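You operate a simulated robot arm through the tools that you are given. There is no shell and no other tool.

The job below is to be done with a simulated robot arm. You get a single attempt, and the scene is never put back.

TASK
Bring the line up with only the front welder and belt switched on.
Fine: open the red air valve, turn the key on, flip those two switches and push start last. Leave the hoses and other controls as they are.

It is judged by the outcome, as a careful person would: the job done as asked, and still so three seconds after it is handed in. It fails if anything else is knocked over, pushed out of place, dropped, spilled or broken.

THE ROBOT
A 6-joint arm with a two-finger parallel gripper, fixed in place. Base frame: the origin is at the foot of the arm, x ahead of it, y to its left, z up. Units: mm, degrees, N and s.
With the tool pointing down near the work surface it reaches from about 300 to 840 mm from the base axis. Its first joint turns from -115.0 to 115.0 degrees. Payload 3.43 kg.
Tool frame: the origin (TCP) lies between the finger pads and is the grasp point; the fingertips stand 34 mm ahead of it; z points along the fingers, y is the line along which they close. The gripper opens to 128 mm. The fingers are 24 mm wide and 12 mm thick; the gripper's body (48 by 130 mm) begins 96 mm behind the TCP.
Orientation is told as [roll, pitch, yaw] about the base's x, y, z axes, in that order, counted from this pose: with the fingers straight down and closing along the base's y, the tool's x points along the base's -x, its y along +y and its z along -z.

THE INTERFACE
- The arm moves only by the tool step_arm. Its argument "plan" is a list of rows, each an object of numbers (a shift or turn left out is 0, a gripper value left out holds the last): "tx", "ty", "tz": the shift along the tool's x, y, z in units of 40 mm (1.0 is 40 mm); "ax", "ay", "az": the turn, a rotation vector about the tool's x, y, z in units of 8 degrees (1.0 is 8 degrees); "gripper": the opening, from 0 (shut) to 1 (fully open). In form: [{"tx": .., "ty": .., "tz": .., "ax": .., "ay": .., "az": .., "gripper": ..}, ...]. A call has 1 to 20 rows; each row shifts and turns the commanded pose from where the row before left it, along the tool's axes as they then stand. A call with a number of a shift or a turn outside -1 to 1 is refused whole. A row lasts 0.2 s, in which the tool goes at most 50 mm and 8.6 degrees; a call with a longer step from one row to the next is refused whole, and so is a gripper value outside its range. Where a pose cannot be reached the arm comes as near as it can. A force on the tool above 90 N (or 10 N above the force at the start of the call, whichever is more), or a blocked arm, ends the call early, and 0.2 s more pass. The fingers move at their own pace (about 108 mm/s each) and stop on an object; they squeeze with about 43 N. The grip force told is the motor's: it shows also when the fingers shut on nothing. Time passes only in rows, and 0.2 s behind the last, so rows that do not move let the fingers close. It gives the time, the measured TCP pose, the force on the tool (base axes), the opening and the grip force at its end, in the units of the frame above (readings bear some noise), with the torque about the TCP (base axes, N m) and any sound that the robot's microphone picked up.
- Cameras (640 x 400 px; columns grow to the right, rows downward): "scene" is fixed at [220.6, -498.1, 1600.4]; the picture's right is [0.96, -0.29, 0.00], its down [-0.14, -0.47, -0.87] and it looks along [0.25, 0.83, -0.49] (base axes); focal length 334 px, centre (320, 200). "wrist" rides on the gripper at [76, -11, -160] in the tool frame; the picture's right is [0.15, 0.99, 0.00], its down [-0.88, 0.13, -0.46] and it looks along [-0.45, 0.07, 0.89] (tool axes); focal length 234 px, centre (320, 200). There is no depth. A picture from a camera that has moved, and an enlarged one, comes with that camera's place and axes in the base frame and with its lens.
- snapshot(camera): a new picture of that camera. It takes no simulated time.
- raise_lower(by): slides the trunk up (or, below 0, down) by that many mm; the arm rides with it, the base frame stays. It gives what a move gives, with no picture.
- close_up(camera, box): a new picture of the part [left, top, right, bottom] of that camera's present view, enlarged. It takes no simulated time.
- sign_off(): hands the job in; it is judged then, once.

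Places have to be worked out from the pictures, the camera data and where the tool is seen. Open the gripper and draw the arm clear of the work before you hand the job in, unless the task says otherwise.

The tools are called after "Request:" as name(argument=value, ...) on one line, values as JSON. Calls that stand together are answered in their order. step_arm: Moves the arm, as the interface text tells. Its arguments: {"type":"object","properties":{"plan":{"type":"array"}},"required":["plan"]} The other tools are called the same way: raise_lower (by) slides the trunk up or down; snapshot (camera) takes a picture; close_up (camera, box) takes an enlarged picture of a part of a camera's view; sign_off () hands the job in.

At the start:

```text
clock: 0.0
tool_pos: [527.8, 208.6, 1166.1]
ee_rot: [0.0, 0.0, 0.0]
force: [0.5, 0.5, 0.3]
moment: [0.01, 0.0, -0.03]
opening: 127.9
grip_force: 0.0
trunk travel left (down, up): [-700.0, 90.0]
```

scene: 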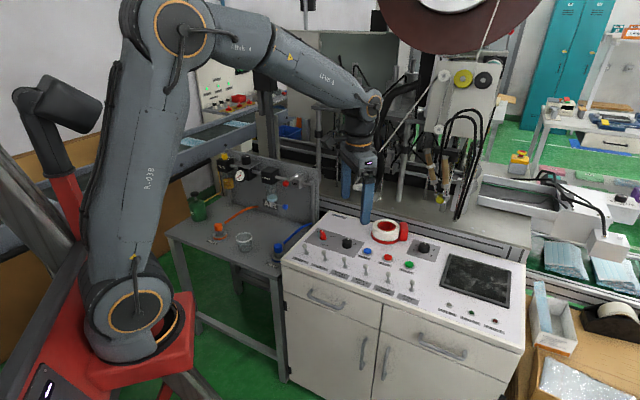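
wrist: 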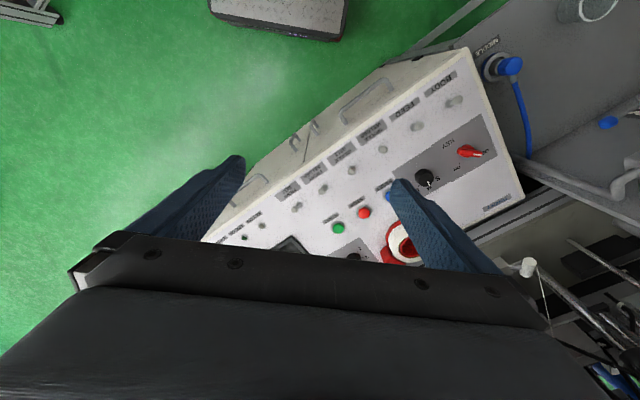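

I'll start by looking closely at the panel and the air table from both cameras.

Request:
close_up(camera="scene", box=[280, 205, 440, 305])

Request:
close_up(camera="scene", box=[170, 145, 330, 245])

Request:
close_up(camera="wrist", box=[320, 40, 560, 190])

Request:
close_up(camera="wrist", box=[220, 120, 460, 270])

Request:
close_up(camera="scene", box=[400, 220, 560, 320])

```text
4.00 times, centred on (360, 255) of scene
camera zoom: at [220.6, -498.1, 1600.4], right [0.96, -0.29, 0.0], down [-0.14, -0.47, -0.87], along [0.25, 0.83, -0.49], focal length 1335 px, centre (160, -20)
```

zoom: 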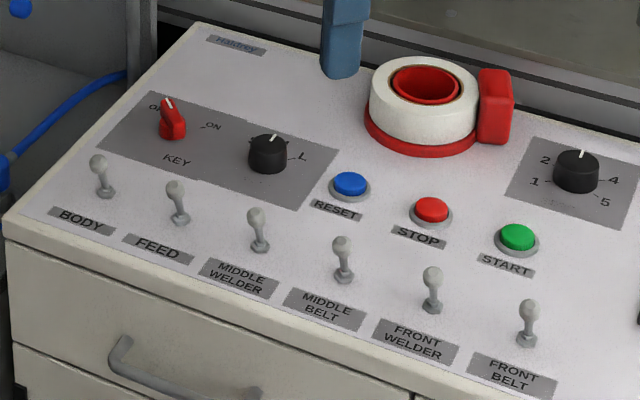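

```text
4.00 times, centred on (250, 195) of scene
camera zoom: at [220.6, -498.1, 1600.4], right [0.96, -0.29, 0.0], down [-0.14, -0.47, -0.87], along [0.25, 0.83, -0.49], focal length 1335 px, centre (600, 220)
```

zoom: 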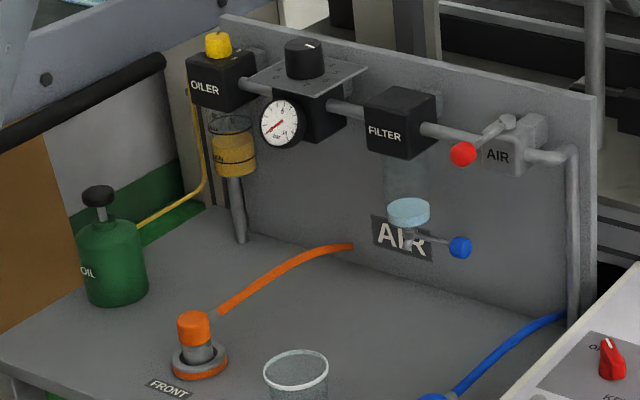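

```text
2.67 times, centred on (440, 115) of wrist
camera zoom: at [452.6, 197.6, 1324.9], right [-0.15, 0.99, 0.0], down [0.88, 0.13, 0.46], along [0.45, 0.07, -0.89], focal length 624 px, centre (0, 427)
```

zoom: 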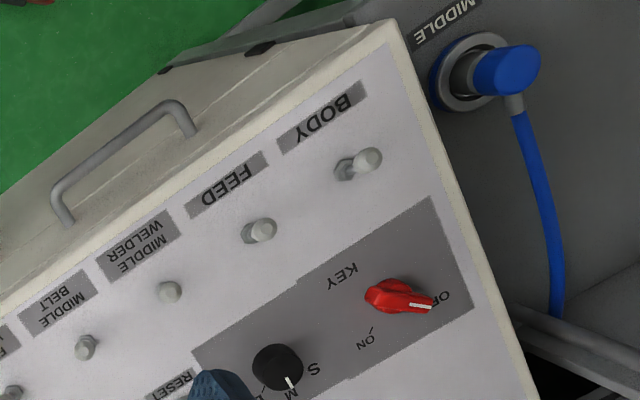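

```text
2.67 times, centred on (340, 195) of wrist
camera zoom: at [452.6, 197.6, 1324.9], right [-0.15, 0.99, 0.0], down [0.88, 0.13, 0.46], along [0.45, 0.07, -0.89], focal length 624 px, centre (267, 213)
```

zoom: 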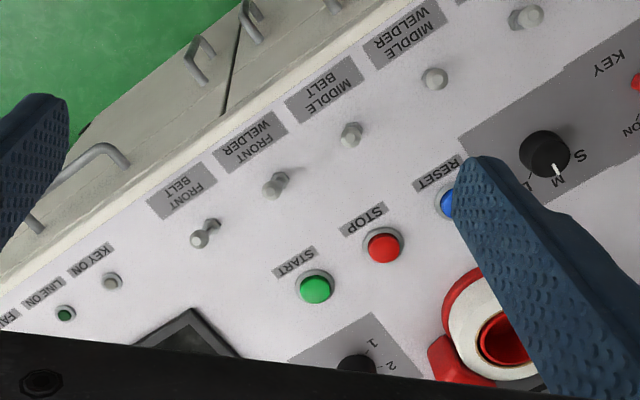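

```text
4.00 times, centred on (480, 270) of scene
camera zoom: at [220.6, -498.1, 1600.4], right [0.96, -0.29, 0.0], down [-0.14, -0.47, -0.87], along [0.25, 0.83, -0.49], focal length 1335 px, centre (-320, -80)
```

zoom: 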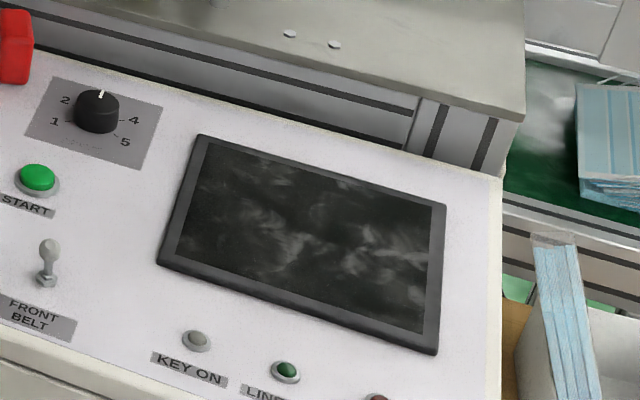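

The panel runs diagonally, with roughly 800 mm at its top. All six toggles, the key and the pushbuttons are visible, and the red-handled AIR valve is on the board behind the small table. I'll move closer above the panel to measure positions and lever states.

Request:
step_arm(plan=[{"ty": 1, "tz": 0.5}, {"ty": 1, "tz": 0.5}, {"ty": 1, "tz": 0.5}, {"tz": 1}, {"tz": 0.5}, {}])

```text
clock: 1.4
tool_pos: [528.4, 329.2, 1045.4]
ee_rot: [0.0, -0.1, 0.1]
force: [-1.0, 0.1, -0.7]
moment: [0.0, 0.01, 0.01]
opening: 127.8
grip_force: 0.0
trunk travel left (down, up): [-700.0, 90.0]
```

The tool is now at about (528, 329, 1045), above the panel. I'll take pictures from here.

Request:
snapshot(camera="wrist")

Request:
snapshot(camera="scene")

```text
taken
camera wrist: at [452.8, 318.0, 1204.7], right [-0.15, 0.99, 0.0], down [0.88, 0.13, 0.46], along [0.45, 0.07, -0.89], focal length 234 px, centre (320, 200)
```

wrist: 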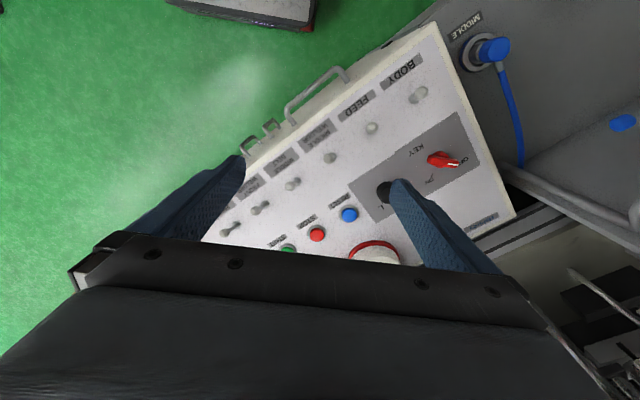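

```text
taken
```

scene: 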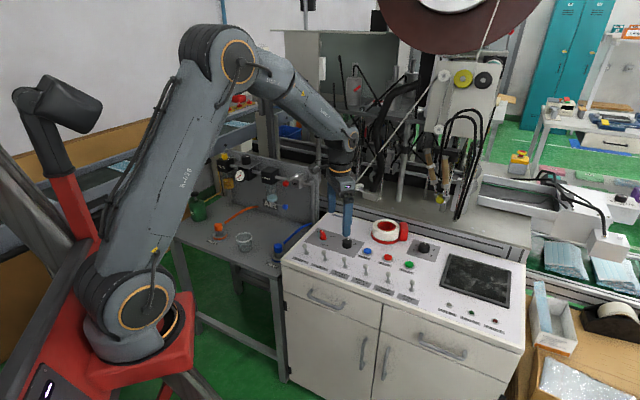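

The upper half of the wrist view is clear, so I'll enlarge that part to read the lever states and locate points.

Request:
close_up(camera="wrist", box=[360, 40, 520, 140])

Request:
close_up(camera="wrist", box=[370, 110, 530, 210])

Request:
close_up(camera="wrist", box=[220, 130, 380, 230])

Request:
close_up(camera="wrist", box=[210, 150, 370, 250])

```text
4.00 times, centred on (440, 90) of wrist
camera zoom: at [452.8, 318.0, 1204.7], right [-0.15, 0.99, 0.0], down [0.88, 0.13, 0.46], along [0.45, 0.07, -0.89], focal length 937 px, centre (-160, 640)
```

zoom: 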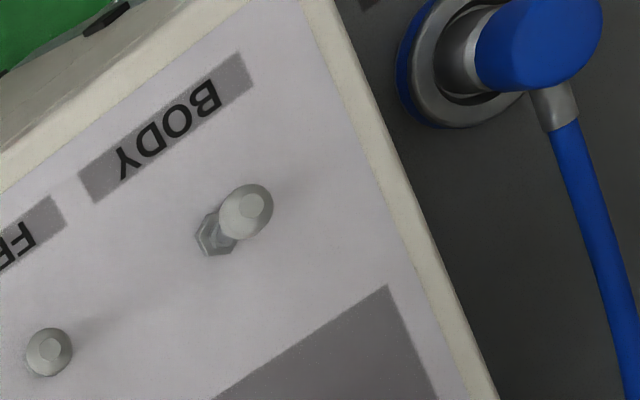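

```text
4.00 times, centred on (450, 160) of wrist
camera zoom: at [452.8, 318.0, 1204.7], right [-0.15, 0.99, 0.0], down [0.88, 0.13, 0.46], along [0.45, 0.07, -0.89], focal length 937 px, centre (-200, 360)
```

zoom: 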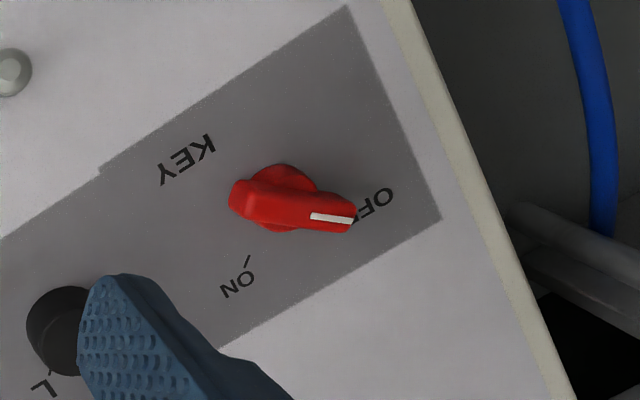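

```text
4.00 times, centred on (300, 180) of wrist
camera zoom: at [452.8, 318.0, 1204.7], right [-0.15, 0.99, 0.0], down [0.88, 0.13, 0.46], along [0.45, 0.07, -0.89], focal length 937 px, centre (400, 280)
```

zoom: 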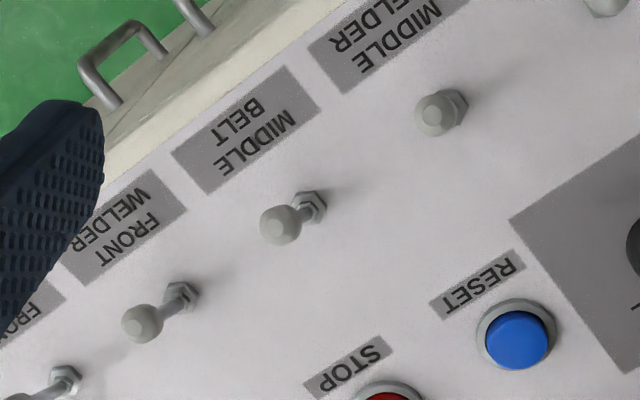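

```text
4.00 times, centred on (290, 200) of wrist
camera zoom: at [452.8, 318.0, 1204.7], right [-0.15, 0.99, 0.0], down [0.88, 0.13, 0.46], along [0.45, 0.07, -0.89], focal length 937 px, centre (440, 200)
```

zoom: 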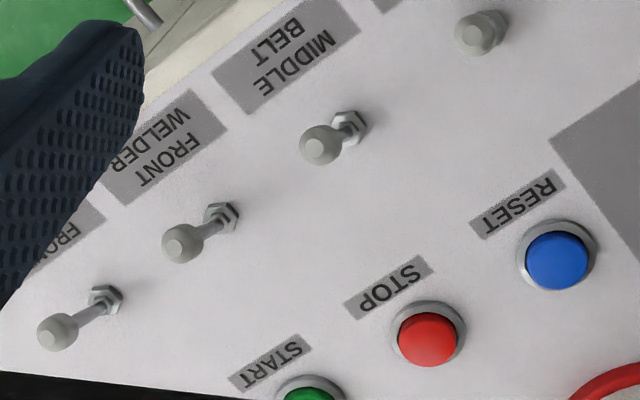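

All six toggles look alike and lean slightly toward the robot side. I'll turn the tool 45° to line up with the panel, which I judge to be at about -45° yaw, and look straight down over the FRONT switches.

Request:
step_arm(plan=[{"tx": -0.9, "ty": -0.325, "tz": 0.43}, {"tx": -0.9, "ty": -0.325, "tz": 0.43}, {"tx": -0.9, "ty": -0.325, "tz": 0.43}, {"tx": -0.9, "ty": -0.325, "tz": 0.43}, {"tx": -0.9, "ty": -0.325, "tz": 0.43}, {"tx": -0.9, "ty": -0.325, "tz": 0.43}, {"az": -0.94}, {"az": -0.94}, {"az": -0.94}, {"az": -0.94}, {"az": -0.94}, {"az": -0.93}, {}])

Request:
snapshot(camera="wrist")

```text
clock: 4.2
tool_pos: [743.3, 250.6, 942.8]
ee_rot: [0.1, 0.0, 45.1]
force: [0.8, 0.6, -0.2]
moment: [0.0, 0.0, 0.01]
opening: 128.0
grip_force: 0.2
trunk travel left (down, up): [-700.0, 90.0]
```

```text
taken
camera wrist: at [699.0, 189.2, 1101.6], right [-0.8, 0.59, 0.0], down [0.53, 0.72, 0.46], along [0.27, 0.37, -0.89], focal length 234 px, centre (320, 200)
```

wrist: 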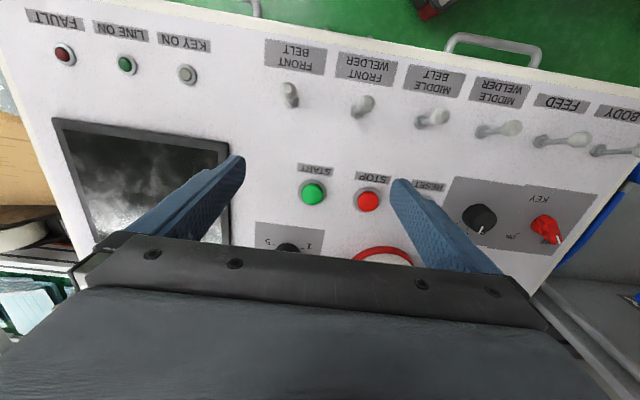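

This view shows the whole control face. I'll enlarge the toggles, buttons and key.

Request:
close_up(camera="wrist", box=[250, 30, 410, 130])

Request:
close_up(camera="wrist", box=[270, 130, 430, 230])

Request:
close_up(camera="wrist", box=[460, 90, 620, 190])

Request:
close_up(camera="wrist", box=[430, 160, 590, 260])

```text
4.00 times, centred on (330, 80) of wrist
camera zoom: at [699.0, 189.2, 1101.6], right [-0.8, 0.59, 0.0], down [0.53, 0.72, 0.46], along [0.27, 0.37, -0.89], focal length 937 px, centre (280, 680)
```

zoom: 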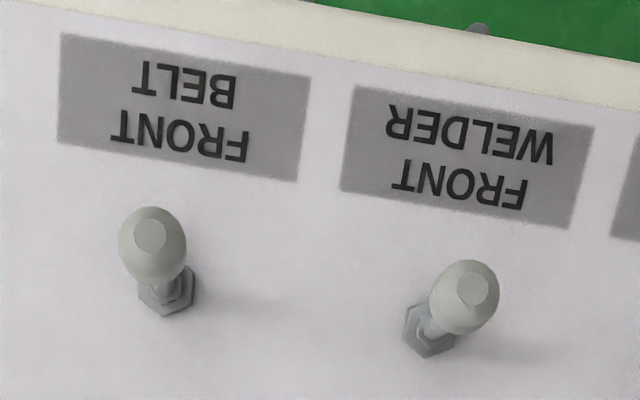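

```text
4.00 times, centred on (350, 180) of wrist
camera zoom: at [699.0, 189.2, 1101.6], right [-0.8, 0.59, 0.0], down [0.53, 0.72, 0.46], along [0.27, 0.37, -0.89], focal length 937 px, centre (200, 280)
```

zoom: 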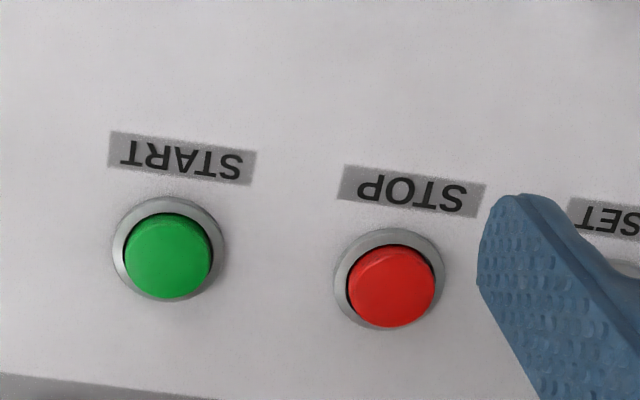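

```text
4.00 times, centred on (540, 140) of wrist
camera zoom: at [699.0, 189.2, 1101.6], right [-0.8, 0.59, 0.0], down [0.53, 0.72, 0.46], along [0.27, 0.37, -0.89], focal length 937 px, centre (-560, 440)
```

zoom: 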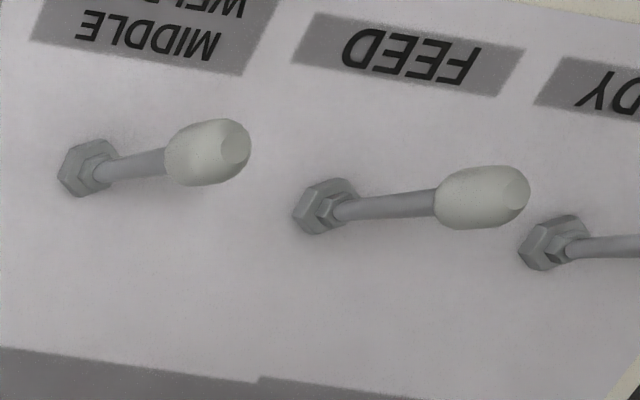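

```text
4.00 times, centred on (510, 210) of wrist
camera zoom: at [699.0, 189.2, 1101.6], right [-0.8, 0.59, 0.0], down [0.53, 0.72, 0.46], along [0.27, 0.37, -0.89], focal length 937 px, centre (-440, 160)
```

zoom: 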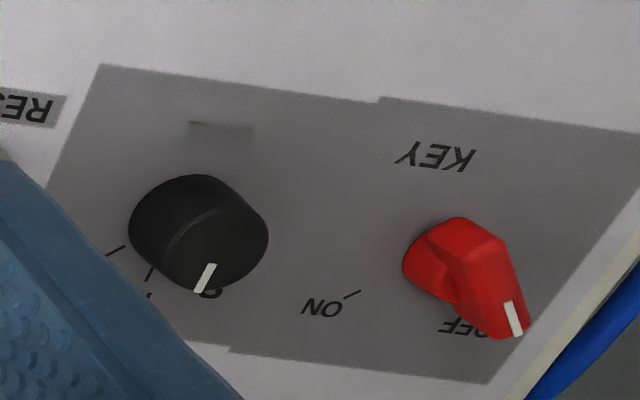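

From triangulating, the panel is level at about z = 792. The FRONT BELT nut is at about (741, 188), FRONT WELDER at about (683, 245), START at about (792, 297), and the key at about (546, 551). The levers lean toward the operator, which is off. Next I'll raise the arm and swing toward the air board with the tool tilted, so I can inspect the red valve.

Request:
step_arm(plan=[{"tz": -0.86}, {"tz": -0.86}, {"tz": -0.86}, {"tz": -0.86}, {"tx": 0.457, "ty": 0.995}, {"tx": 0.457, "ty": 0.995}, {"tx": 0.457, "ty": 0.995}, {"tx": 0.457, "ty": 0.995}, {"tx": 0.457, "ty": 0.995}, {"tx": 0.457, "ty": 0.995}, {"tx": 0.457, "ty": 0.995}, {"tx": 0.457, "ty": 0.995}, {"tx": 0.457, "ty": 0.995}, {"tx": 0.457, "ty": 0.995}, {"tx": 0.457, "ty": 0.995}, {"tx": 0.457, "ty": 0.995}, {"az": -0.94}, {"az": -0.94}, {}])

Request:
step_arm(plan=[{"ay": -1}, {"ay": -1}, {"ay": -1}, {"ay": -1}, {"ay": -1}, {}])

Request:
snapshot(camera="wrist")

Request:
snapshot(camera="scene")

```text
clock: 8.2
tool_pos: [250.4, 433.2, 1081.1]
ee_rot: [0.0, 0.1, 60.1]
force: [0.2, 0.2, 0.1]
moment: [0.03, 0.01, 0.01]
opening: 127.9
grip_force: 0.1
trunk travel left (down, up): [-700.0, 90.0]
```

```text
clock: 9.6
tool_pos: [245.3, 435.7, 1079.9]
ee_rot: [1.4, -34.7, 60.1]
force: [-0.3, 0.2, 0.1]
moment: [0.0, 0.02, -0.01]
opening: 128.1
grip_force: 0.1
out of reach, approached as far as the arm can: row 5
trunk travel left (down, up): [-700.0, 90.0]
```

```text
taken
camera wrist: at [182.5, 295.4, 1166.5], right [-0.92, 0.38, -0.06], down [0.13, 0.46, 0.88], along [0.36, 0.8, -0.47], focal length 234 px, centre (320, 200)
```

wrist: 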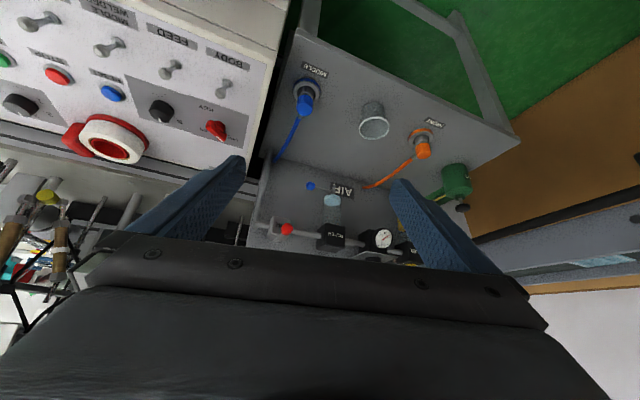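

```text
taken
```

scene: 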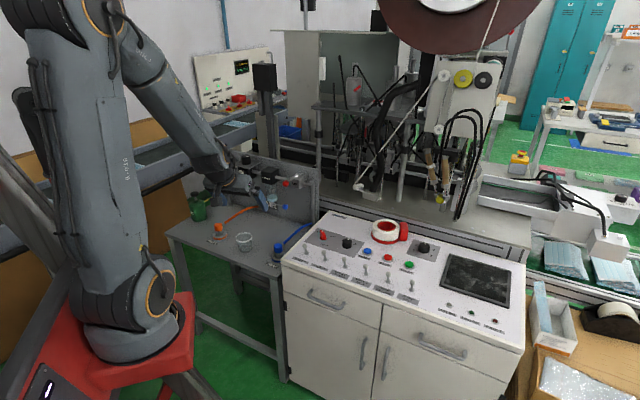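

The wrist camera sees the air board upside-down. I'll enlarge the valve area from both cameras.

Request:
close_up(camera="wrist", box=[240, 160, 400, 260])

Request:
close_up(camera="scene", box=[240, 150, 336, 210])

```text
4.00 times, centred on (320, 210) of wrist
camera zoom: at [182.5, 295.4, 1166.5], right [-0.92, 0.38, -0.06], down [0.13, 0.46, 0.88], along [0.36, 0.8, -0.47], focal length 937 px, centre (320, 160)
```

zoom: 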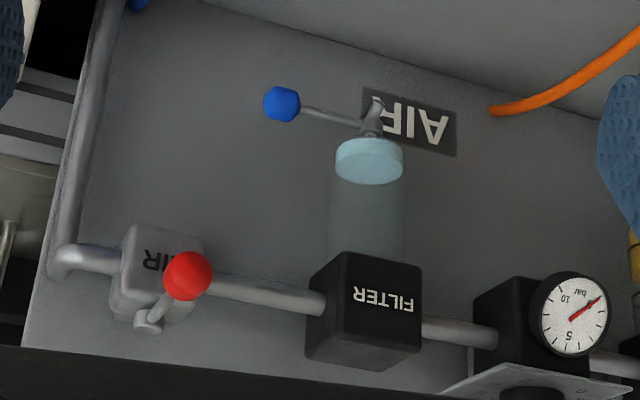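

```text
6.67 times, centred on (288, 180) of scene
camera zoom: at [220.6, -498.1, 1600.4], right [0.96, -0.29, 0.0], down [-0.14, -0.47, -0.87], along [0.25, 0.83, -0.49], focal length 2224 px, centre (533, 333)
```

zoom: 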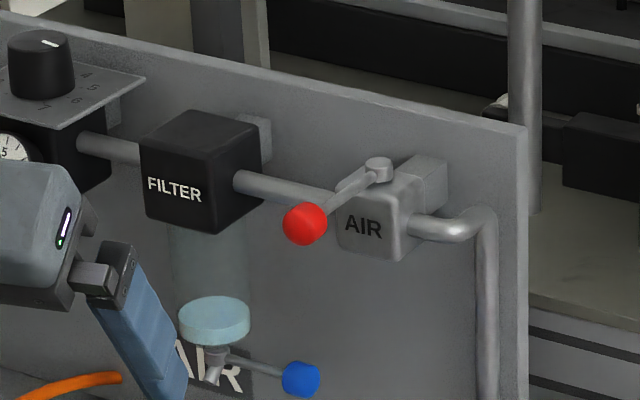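

Triangulating puts the red ball at about (438, 705, 988) and the hub at about (498, 762, 990). So the lever points straight out from the board, across the pipe, which is closed. I'll move outward and bring the tool horizontal to work on it.

Request:
step_arm(plan=[{"tx": -0.73, "ty": 0.15, "tz": 0.51}, {"tx": -0.73, "ty": 0.15, "tz": 0.51}, {"tx": -0.73, "ty": 0.15, "tz": 0.51}, {"tx": -0.73, "ty": 0.15, "tz": 0.51}, {}])

Request:
step_arm(plan=[{"ay": -1}, {"ay": -1}, {"ay": -1}, {"ay": -1}, {}])

Request:
snapshot(camera="wrist")

```text
clock: 10.8
tool_pos: [292.9, 572.5, 1079.1]
ee_rot: [1.3, -34.7, 60.1]
force: [-0.2, 0.3, 0.4]
moment: [-0.03, 0.01, -0.02]
opening: 127.9
grip_force: 0.0
trunk travel left (down, up): [-700.0, 90.0]
```

```text
clock: 12.0
tool_pos: [289.4, 574.0, 1078.2]
ee_rot: [4.5, -61.6, 57.8]
force: [-0.8, -0.3, 0.5]
moment: [0.0, 0.02, 0.01]
opening: 128.3
grip_force: 0.0
out of reach, approached as far as the arm can: row 1
trunk travel left (down, up): [-700.0, 90.0]
```

```text
taken
camera wrist: at [215.4, 413.2, 1085.6], right [-0.91, 0.41, -0.09], down [-0.07, 0.06, 1.0], along [0.41, 0.91, -0.02], focal length 234 px, centre (320, 200)
```

wrist: 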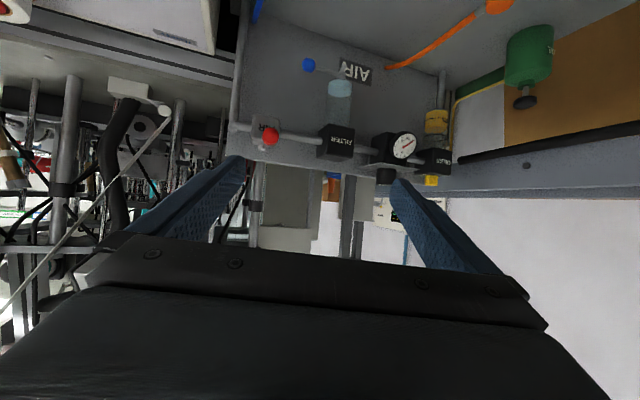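

The valve board is clearly visible now. I'll enlarge the valve to check the lever and its surroundings.

Request:
close_up(camera="wrist", box=[220, 90, 364, 180])

Request:
close_up(camera="scene", box=[265, 160, 329, 200])

Request:
snapshot(camera="scene")

```text
4.44 times, centred on (292, 135) of wrist
camera zoom: at [215.4, 413.2, 1085.6], right [-0.91, 0.41, -0.09], down [-0.07, 0.06, 1.0], along [0.41, 0.91, -0.02], focal length 1041 px, centre (444, 489)
```

zoom: 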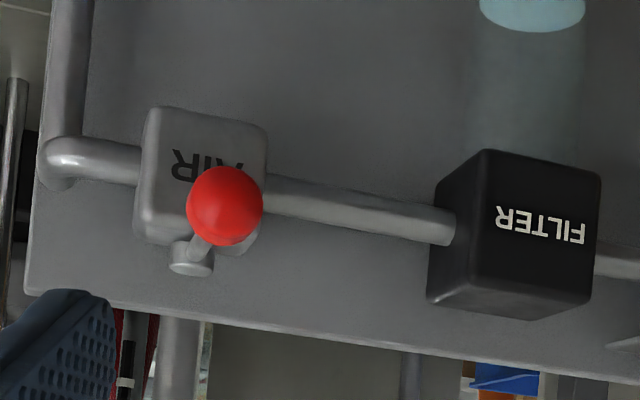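

```text
10.00 times, centred on (297, 180) of scene
camera zoom: at [220.6, -498.1, 1600.4], right [0.96, -0.29, 0.0], down [-0.14, -0.47, -0.87], along [0.25, 0.83, -0.49], focal length 3336 px, centre (550, 400)
```

zoom: 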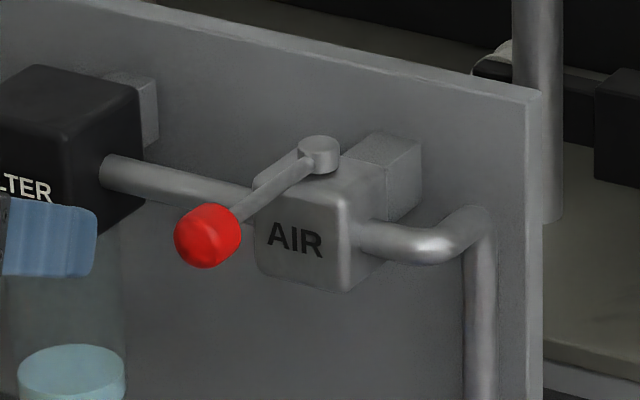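

```text
taken
```

scene: 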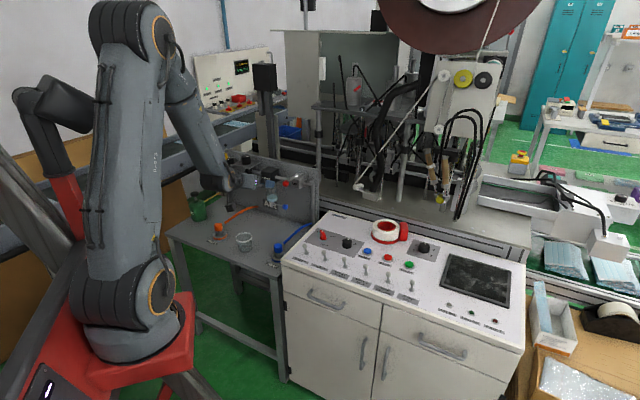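

The lever is perpendicular to the pipe, so the valve is closed. The FILTER is about 110 mm to the left, and the right side toward the elbow is free. I'll close the fingers and level the tool so it points straight at the board.

Request:
step_arm(plan=[{"ay": -0.9, "gripper": 0}, {"ay": -0.9, "gripper": 0}, {"ay": -0.9}, {"ay": -0.8}, {"ax": 0.75}, {"ax": 0.75}, {"ax": 0.7, "az": -0.3}, {}])

Request:
snapshot(camera="wrist")

```text
clock: 13.8
tool_pos: [288.1, 574.2, 1078.3]
ee_rot: [-29.5, -88.9, 73.7]
force: [0.5, 0.7, 0.0]
moment: [-0.02, -0.01, -0.01]
opening: 0.0
grip_force: 32.9
trunk travel left (down, up): [-700.0, 90.0]
```

```text
taken
camera wrist: at [181.6, 453.8, 1003.9], right [-0.69, 0.71, -0.15], down [-0.41, -0.21, 0.89], along [0.6, 0.67, 0.44], focal length 234 px, centre (320, 200)
```

wrist: 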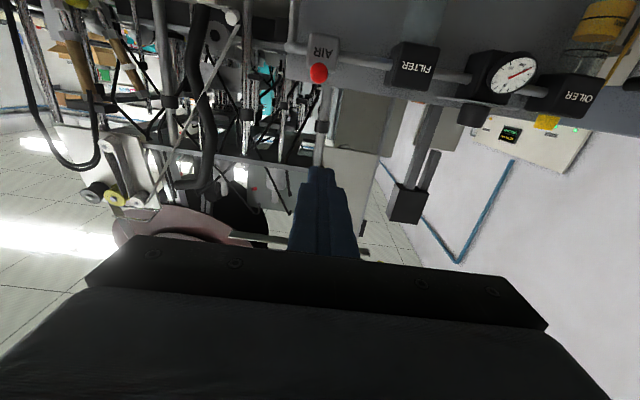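

The tool is level and pointing at the board with fingers closed. I'll move down to lever height, to the left (FILTER) side of the red ball and still in front of it.

Request:
step_arm(plan=[{"tx": 0.75, "ty": 0.36}, {"tx": 0.75, "ty": 0.36}, {"tx": 0.75, "ty": 0.36}, {"tz": 0.8}, {"tz": 0.8}, {"tz": 0.8}, {}])

Request:
snapshot(camera="wrist")

Request:
close_up(camera="scene", box=[240, 150, 336, 210])

```text
clock: 15.4
tool_pos: [327.0, 671.2, 984.6]
ee_rot: [-29.3, -89.0, 73.3]
force: [0.4, -0.4, 0.1]
moment: [-0.02, 0.01, 0.0]
opening: 0.0
grip_force: 33.1
trunk travel left (down, up): [-700.0, 90.0]
```

```text
taken
camera wrist: at [219.3, 550.6, 911.8], right [-0.69, 0.71, -0.15], down [-0.41, -0.21, 0.89], along [0.59, 0.68, 0.44], focal length 234 px, centre (320, 200)
```

wrist: 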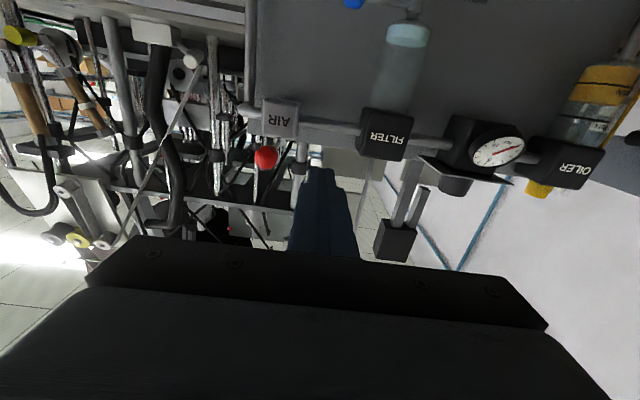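

```text
6.67 times, centred on (288, 180) of scene
camera zoom: at [220.6, -498.1, 1600.4], right [0.96, -0.29, 0.0], down [-0.14, -0.47, -0.87], along [0.25, 0.83, -0.49], focal length 2224 px, centre (533, 333)
```

zoom: 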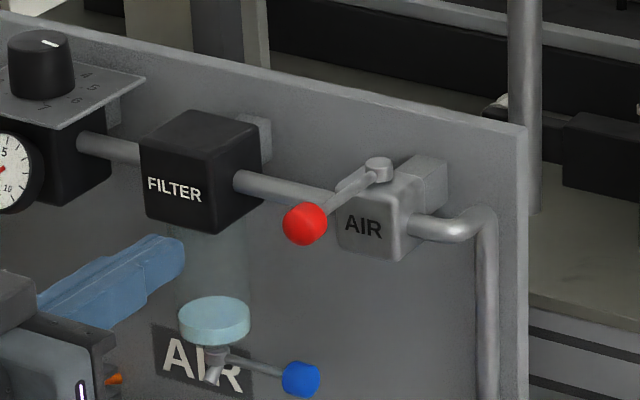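

The fingertip is about 30 mm left of the ball and at its height. I'll advance alongside the lever and then push gently to the right by a small amount, to see whether it turns that way.

Request:
step_arm(plan=[{"tz": 0.65}, {"tz": 0.65}, {"tz": 0.65}, {}])

Request:
close_up(camera="scene", box=[240, 150, 336, 210])

Request:
close_up(camera="wrist", box=[220, 80, 380, 180])

```text
clock: 16.4
tool_pos: [382.5, 725.1, 984.9]
ee_rot: [-28.8, -89.0, 72.9]
force: [-0.1, 1.3, -0.1]
moment: [0.0, 0.0, 0.02]
opening: 0.1
grip_force: 33.0
trunk travel left (down, up): [-700.0, 90.0]
```

```text
6.67 times, centred on (288, 180) of scene
camera zoom: at [220.6, -498.1, 1600.4], right [0.96, -0.29, 0.0], down [-0.14, -0.47, -0.87], along [0.25, 0.83, -0.49], focal length 2224 px, centre (533, 333)
```

zoom: 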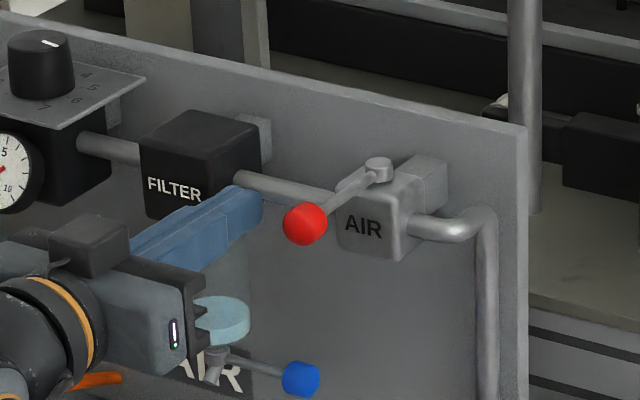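

```text
4.00 times, centred on (300, 130) of wrist
camera zoom: at [276.5, 604.0, 911.2], right [-0.69, 0.71, -0.15], down [-0.41, -0.21, 0.89], along [0.59, 0.68, 0.44], focal length 937 px, centre (400, 480)
```

zoom: 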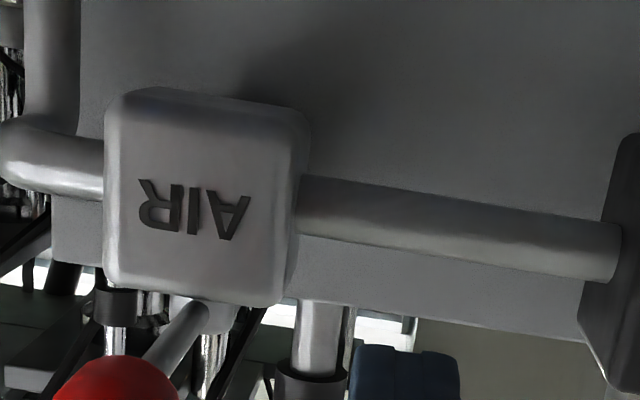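

The fingertip is alongside the ball. Now I'll push gently to the right, about 45 mm in total, watching the force.

Request:
step_arm(plan=[{"ty": -0.3}, {"ty": -0.3}, {"ty": -0.15}, {"ty": -0.15}, {"ty": -0.1}, {"ty": -0.1}, {}])

Request:
close_up(camera="scene", box=[240, 150, 336, 210])

```text
clock: 18.0
tool_pos: [413.3, 693.3, 985.0]
ee_rot: [-27.9, -89.0, 72.2]
force: [0.2, 0.3, -0.2]
moment: [-0.01, 0.01, 0.0]
opening: 0.1
grip_force: 33.4
trunk travel left (down, up): [-700.0, 90.0]
```

```text
6.67 times, centred on (288, 180) of scene
camera zoom: at [220.6, -498.1, 1600.4], right [0.96, -0.29, 0.0], down [-0.14, -0.47, -0.87], along [0.25, 0.83, -0.49], focal length 2224 px, centre (533, 333)
```

zoom: 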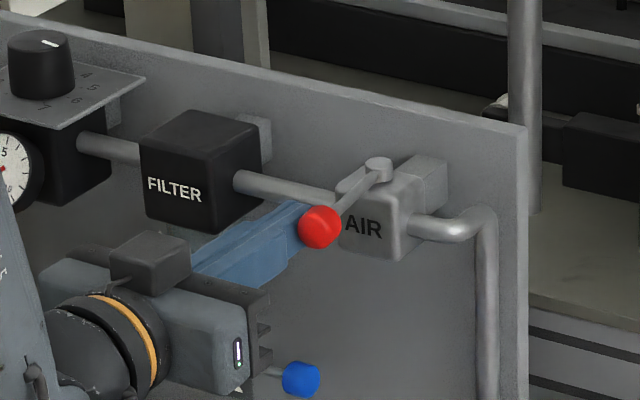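

The lever turned to the right with almost no resistance, so that is the opening direction. I'll continue sweeping along the arc around the hub.

Request:
step_arm(plan=[{"ty": -0.2, "tz": -0.05}, {"ty": -0.2, "tz": 0}, {"ty": -0.2, "tz": 0.03}, {"ty": -0.2, "tz": 0.03}, {"ty": -0.18, "tz": 0.07}, {"ty": -0.18, "tz": 0.07}, {"ty": -0.18, "tz": 0.07}, {}])

Request:
close_up(camera="scene", box=[240, 150, 336, 210])

```text
clock: 19.8
tool_pos: [457.1, 662.2, 986.1]
ee_rot: [-29.4, -89.0, 73.6]
force: [0.0, 7.0, 0.0]
moment: [-0.06, 0.0, 0.24]
opening: 0.2
grip_force: 32.8
trunk travel left (down, up): [-700.0, 90.0]
```

```text
6.67 times, centred on (288, 180) of scene
camera zoom: at [220.6, -498.1, 1600.4], right [0.96, -0.29, 0.0], down [-0.14, -0.47, -0.87], along [0.25, 0.83, -0.49], focal length 2224 px, centre (533, 333)
```

zoom: 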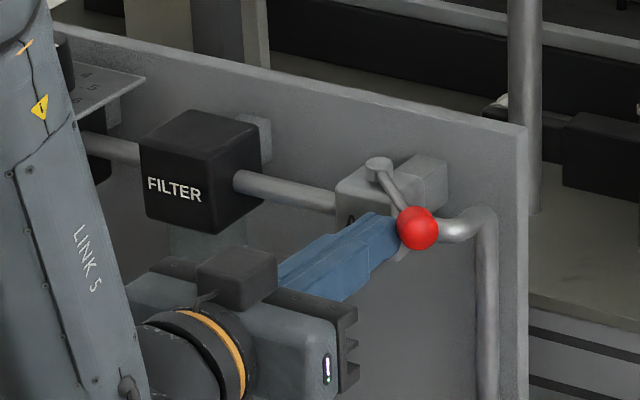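

The lever is at about 47°. I'll continue around the arc toward parallel with the pipe.

Request:
step_arm(plan=[{"ty": -0.16, "tz": 0.1}, {"ty": -0.16, "tz": 0.12}, {"ty": -0.15, "tz": 0.13}, {"ty": -0.13, "tz": 0.15}, {"ty": -0.12, "tz": 0.15}, {"ty": -0.11, "tz": 0.16}, {}])

Request:
close_up(camera="scene", box=[240, 150, 336, 210])

```text
clock: 21.4
tool_pos: [503.6, 660.9, 985.5]
ee_rot: [-27.8, -89.0, 71.9]
force: [-0.3, -0.3, -0.3]
moment: [-0.02, 0.03, 0.0]
opening: 0.0
grip_force: 32.9
trunk travel left (down, up): [-700.0, 90.0]
```

```text
6.67 times, centred on (288, 180) of scene
camera zoom: at [220.6, -498.1, 1600.4], right [0.96, -0.29, 0.0], down [-0.14, -0.47, -0.87], along [0.25, 0.83, -0.49], focal length 2224 px, centre (533, 333)
```

zoom: 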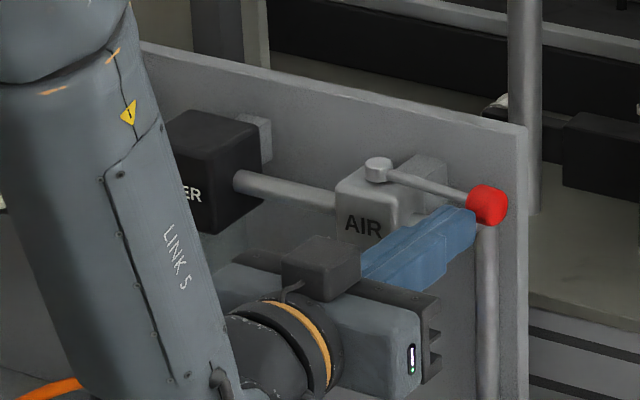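

The lever looks roughly parallel with the pipe. I'll give it a small extra push toward the board to seat it at its stop.

Request:
step_arm(plan=[{"ty": -0.05, "tz": 0.1}, {"tz": 0.1}, {}])

Request:
close_up(camera="scene", box=[265, 160, 329, 200])

Request:
close_up(camera="wrist", box=[220, 80, 380, 180])

```text
clock: 22.2
tool_pos: [510.8, 665.1, 985.8]
ee_rot: [-28.1, -88.9, 72.1]
force: [0.2, 0.1, -0.4]
moment: [-0.02, 0.0, 0.0]
opening: 0.0
grip_force: 32.8
trunk travel left (down, up): [-700.0, 90.0]
```

```text
10.00 times, centred on (297, 180) of scene
camera zoom: at [220.6, -498.1, 1600.4], right [0.96, -0.29, 0.0], down [-0.14, -0.47, -0.87], along [0.25, 0.83, -0.49], focal length 3336 px, centre (550, 400)
```

zoom: 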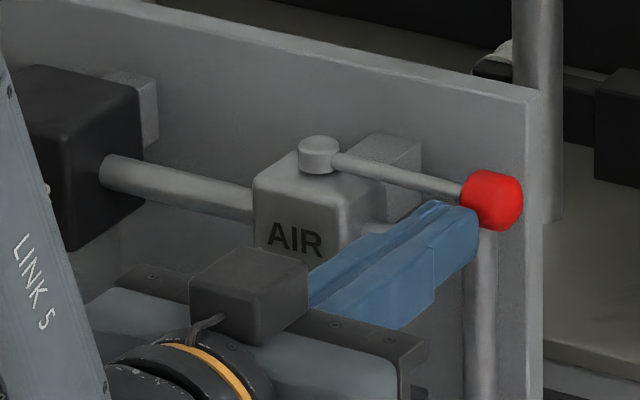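

```text
4.00 times, centred on (300, 130) of wrist
camera zoom: at [403.9, 543.8, 911.2], right [-0.69, 0.71, -0.15], down [-0.41, -0.21, 0.89], along [0.59, 0.68, 0.44], focal length 937 px, centre (400, 480)
```

zoom: 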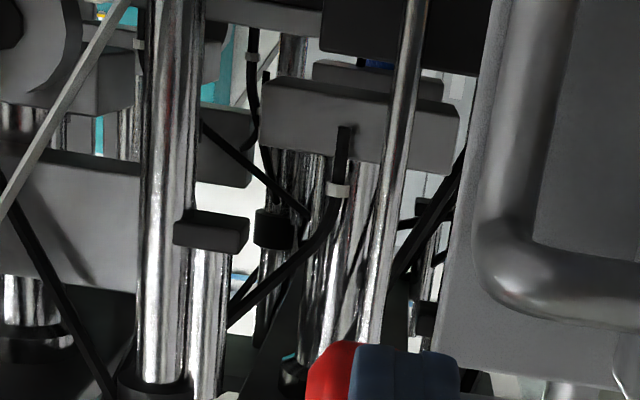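

The lever line now matches the pipe's slope in the image and there is no resistance yet. I'll nudge a few more millimetres to find the stop.

Request:
step_arm(plan=[{"tz": 0.08}, {"tz": 0.08}, {}])

Request:
close_up(camera="scene", box=[265, 160, 329, 200])

```text
clock: 23.0
tool_pos: [513.9, 667.4, 984.9]
ee_rot: [-28.5, -89.0, 72.7]
force: [-17.4, -19.1, -0.1]
moment: [0.13, -0.15, -0.31]
opening: 0.0
grip_force: 33.3
trunk travel left (down, up): [-700.0, 90.0]
```

```text
10.00 times, centred on (297, 180) of scene
camera zoom: at [220.6, -498.1, 1600.4], right [0.96, -0.29, 0.0], down [-0.14, -0.47, -0.87], along [0.25, 0.83, -0.49], focal length 3336 px, centre (550, 400)
```

zoom: 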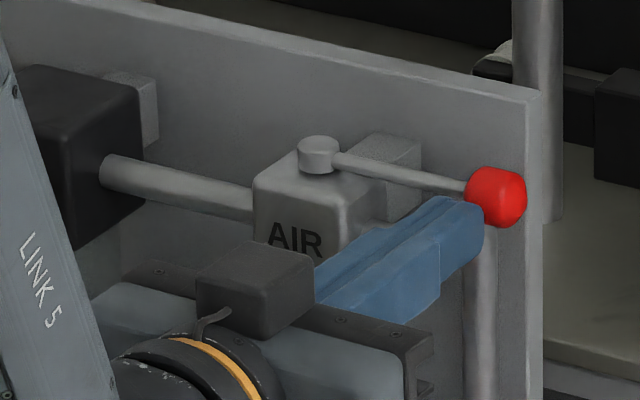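

Resistance appeared at about 26 N, so the lever is at its open stop. I'll withdraw straight back and check that it stays there.

Request:
step_arm(plan=[{"tz": -0.2}, {"tz": -0.8}, {"tz": -0.9}, {"tz": -0.9}, {"tz": -0.9}, {}])

Request:
close_up(camera="scene", box=[216, 145, 344, 225])

Request:
snapshot(camera="wrist")

Request:
close_up(camera="scene", box=[400, 220, 560, 320])

```text
clock: 24.4
tool_pos: [408.8, 565.9, 987.9]
ee_rot: [-28.5, -89.1, 72.6]
force: [-0.2, 0.0, -0.4]
moment: [0.0, -0.01, 0.0]
opening: 0.1
grip_force: 32.9
trunk travel left (down, up): [-700.0, 90.0]
```

```text
5.00 times, centred on (280, 185) of scene
camera zoom: at [220.6, -498.1, 1600.4], right [0.96, -0.29, 0.0], down [-0.14, -0.47, -0.87], along [0.25, 0.83, -0.49], focal length 1668 px, centre (520, 275)
```

zoom: 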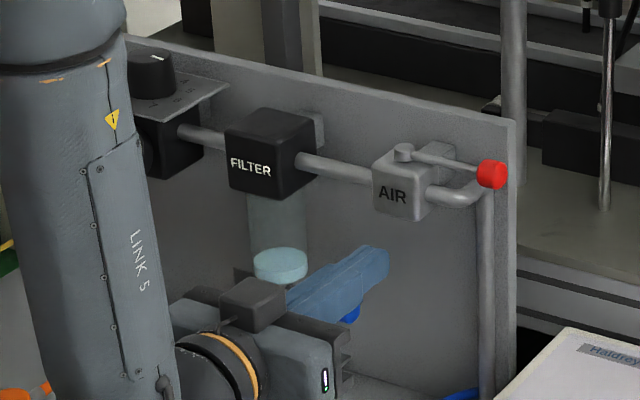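

```text
taken
camera wrist: at [302.3, 444.8, 913.6], right [-0.69, 0.71, -0.15], down [-0.41, -0.21, 0.89], along [0.59, 0.67, 0.44], focal length 234 px, centre (320, 200)
```

wrist: 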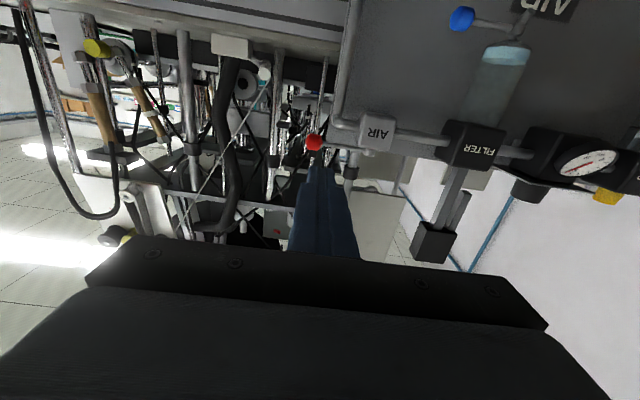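

```text
4.00 times, centred on (480, 270) of scene
camera zoom: at [220.6, -498.1, 1600.4], right [0.96, -0.29, 0.0], down [-0.14, -0.47, -0.87], along [0.25, 0.83, -0.49], focal length 1335 px, centre (-320, -80)
```

zoom: 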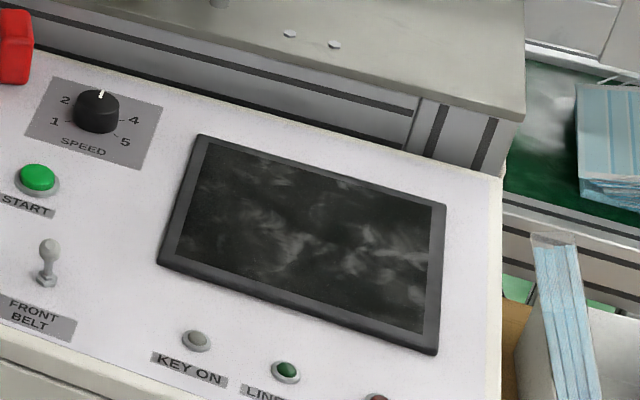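

The lever stays parallel to the pipe. I'll check the gauge before moving to the key.

Request:
close_up(camera="wrist", box=[530, 120, 640, 190])

```text
5.71 times, centred on (585, 155) of wrist
camera zoom: at [302.3, 444.8, 913.6], right [-0.69, 0.71, -0.15], down [-0.41, -0.21, 0.89], along [0.59, 0.67, 0.44], focal length 1338 px, centre (-1194, 457)
```

zoom: 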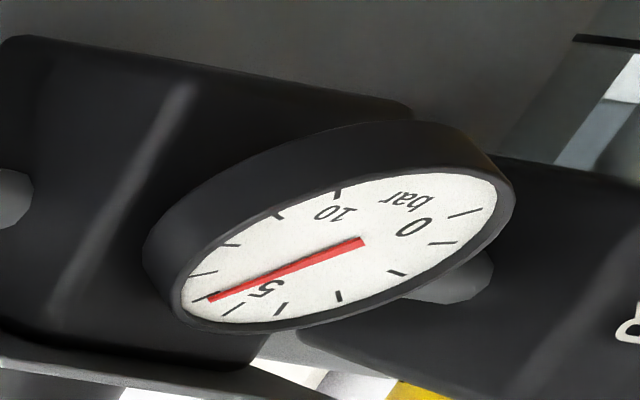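

The gauge has risen to about 6 bar, so air is on. Next I'll raise the tool, turn it to point down, and take it over the key at about (546, 552).

Request:
step_arm(plan=[{"tx": -1}, {"tx": -1}, {"ay": 1}, {"ay": 1}, {"ay": 1}, {"ay": 1}, {"ay": 1}, {"ay": 1}, {"ay": 1}, {"ay": 1}, {"ay": 1}, {"ay": 1}, {"ay": 1}, {"ay": 0.1}, {}])

```text
clock: 27.6
tool_pos: [396.6, 553.8, 1046.2]
ee_rot: [-8.8, -11.0, 42.9]
force: [0.3, 0.1, -0.5]
moment: [0.02, -0.02, 0.0]
opening: 0.0
grip_force: 32.3
out of reach, approached as far as the arm can: row 9, 10, 12, 13
trunk travel left (down, up): [-700.0, 90.0]
```

Some of the rotation wasn't reachable, and the tool is still about 14° off vertical. I'll look at the arm posture.

Request:
snapshot(camera="scene")

Request:
snapshot(camera="wrist")

```text
taken
```

scene: 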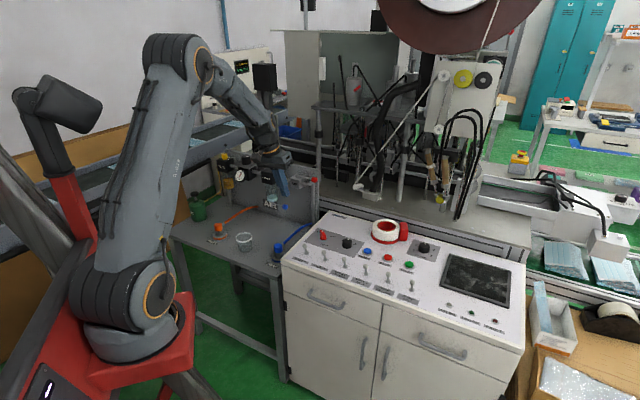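

```text
taken
camera wrist: at [312.8, 491.2, 1187.8], right [-0.75, 0.64, -0.18], down [0.44, 0.68, 0.59], along [0.5, 0.37, -0.79], focal length 234 px, centre (320, 200)
```

wrist: 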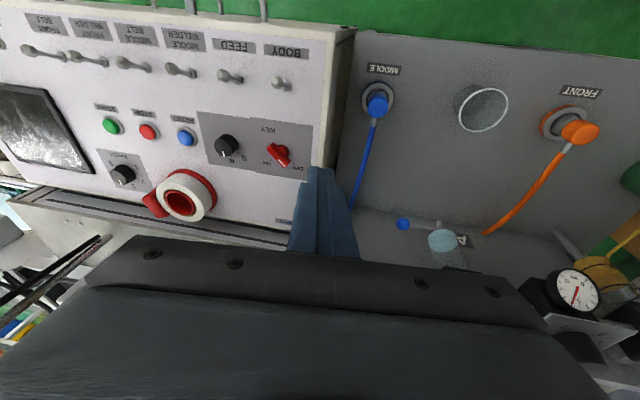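

The posture looks fine. I'll let it settle with an empty move to see whether it converges.

Request:
step_arm(plan=[{}, {}])

```text
clock: 28.2
tool_pos: [399.1, 553.9, 1047.0]
ee_rot: [-8.8, -11.0, 42.9]
force: [0.6, 0.6, 0.4]
moment: [0.0, 0.0, 0.01]
opening: 0.0
grip_force: 32.7
trunk travel left (down, up): [-700.0, 90.0]
```

The commanded pose now equals the reached one. I'll apply the residual tilt correction and then yaw toward 90°, so the finger line runs along base x.

Request:
step_arm(plan=[{"ax": -0.54, "ay": 0.69}, {"ax": -0.54, "ay": 0.69}, {}])

```text
clock: 29.0
tool_pos: [398.0, 552.9, 1046.7]
ee_rot: [-8.7, -11.0, 42.8]
force: [0.0, -0.4, 1.4]
moment: [-0.02, 0.0, 0.0]
opening: 0.1
grip_force: 32.9
out of reach, approached as far as the arm can: row 1, 2
trunk travel left (down, up): [-700.0, 90.0]
```

The straightening is blocked in the present wrist configuration. I'll try approaching it differently, yawing a bit first and moving outward toward the key before straightening.

Request:
step_arm(plan=[{"az": -1}, {"az": -1}, {"az": -1}, {}])

```text
clock: 30.0
tool_pos: [386.8, 556.9, 1043.4]
ee_rot: [-13.0, -6.9, 66.4]
force: [0.2, -0.1, -0.4]
moment: [0.01, 0.01, 0.03]
opening: 0.0
grip_force: 32.7
out of reach, approached as far as the arm can: row 3
trunk travel left (down, up): [-700.0, 90.0]
```

Request:
step_arm(plan=[{"tx": -0.33, "ty": -0.735, "tz": 0.21}, {"tx": -0.33, "ty": -0.735, "tz": 0.21}, {"tx": -0.33, "ty": -0.735, "tz": 0.21}, {}])

```text
clock: 31.0
tool_pos: [402.1, 577.9, 1028.4]
ee_rot: [-13.4, -6.9, 66.0]
force: [-0.4, -0.4, 1.2]
moment: [0.05, 0.01, 0.01]
opening: 0.0
grip_force: 33.3
out of reach, approached as far as the arm can: row 1, 2, 3
trunk travel left (down, up): [-700.0, 90.0]
```

This looks like a wrist singularity: the forearm roll ended up on the wrong branch because I came down about 10° off the arm's plane. I'll tilt back up, align the tool with the arm's plane, and come down through it cleanly.

Request:
step_arm(plan=[{"ax": 0.354, "ay": -0.935}, {"ax": 0.354, "ay": -0.935}, {"ax": 0.354, "ay": -0.935}, {"ax": 0.354, "ay": -0.935}, {"ax": 0.354, "ay": -0.935}, {"ax": 0.354, "ay": -0.935}, {"ax": 0.354, "ay": -0.935}, {"ax": 0.354, "ay": -0.935}, {}])

```text
clock: 33.0
tool_pos: [401.0, 577.7, 1027.1]
ee_rot: [-61.8, -56.5, 107.9]
force: [1.0, -0.4, 0.8]
moment: [0.0, -0.01, 0.0]
opening: 0.1
grip_force: 32.8
trunk travel left (down, up): [-700.0, 90.0]
```

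That worked with no reach warnings. The tool axis is now at yaw 42° and 15° below horizontal. I'll swing it into the arm's plane (55°), check, then tilt down within that plane.

Request:
step_arm(plan=[{"ax": -0.688, "ay": -0.401, "az": -0.215}, {"ax": -0.688, "ay": -0.401, "az": -0.215}, {}])

```text
clock: 33.8
tool_pos: [402.4, 576.7, 1027.9]
ee_rot: [-61.7, -56.5, 121.1]
force: [0.5, -0.4, -0.4]
moment: [0.0, -0.01, -0.01]
opening: 0.1
grip_force: 32.9
trunk travel left (down, up): [-700.0, 90.0]
```

The yaw shift landed as planned, at 121.1 against the expected 121.1. Now I'll tilt down within the arm's plane.

Request:
step_arm(plan=[{"ax": -0.504, "ay": 0.864}, {"ax": -0.504, "ay": 0.864}, {"ax": -0.504, "ay": 0.864}, {"ax": -0.504, "ay": 0.864}, {"ax": -0.504, "ay": 0.864}, {"ax": -0.504, "ay": 0.864}, {"ax": -0.504, "ay": 0.864}, {"ax": -0.504, "ay": 0.864}, {"ax": -0.504, "ay": 0.864}, {"ax": -0.19, "ay": 0.33}, {}])

```text
clock: 36.2
tool_pos: [397.5, 581.3, 1027.6]
ee_rot: [-1.3, -3.8, 86.0]
force: [0.3, -0.1, -0.3]
moment: [0.01, -0.01, -0.01]
opening: 0.0
grip_force: 32.8
out of reach, approached as far as the arm can: row 5
trunk travel left (down, up): [-700.0, 90.0]
```

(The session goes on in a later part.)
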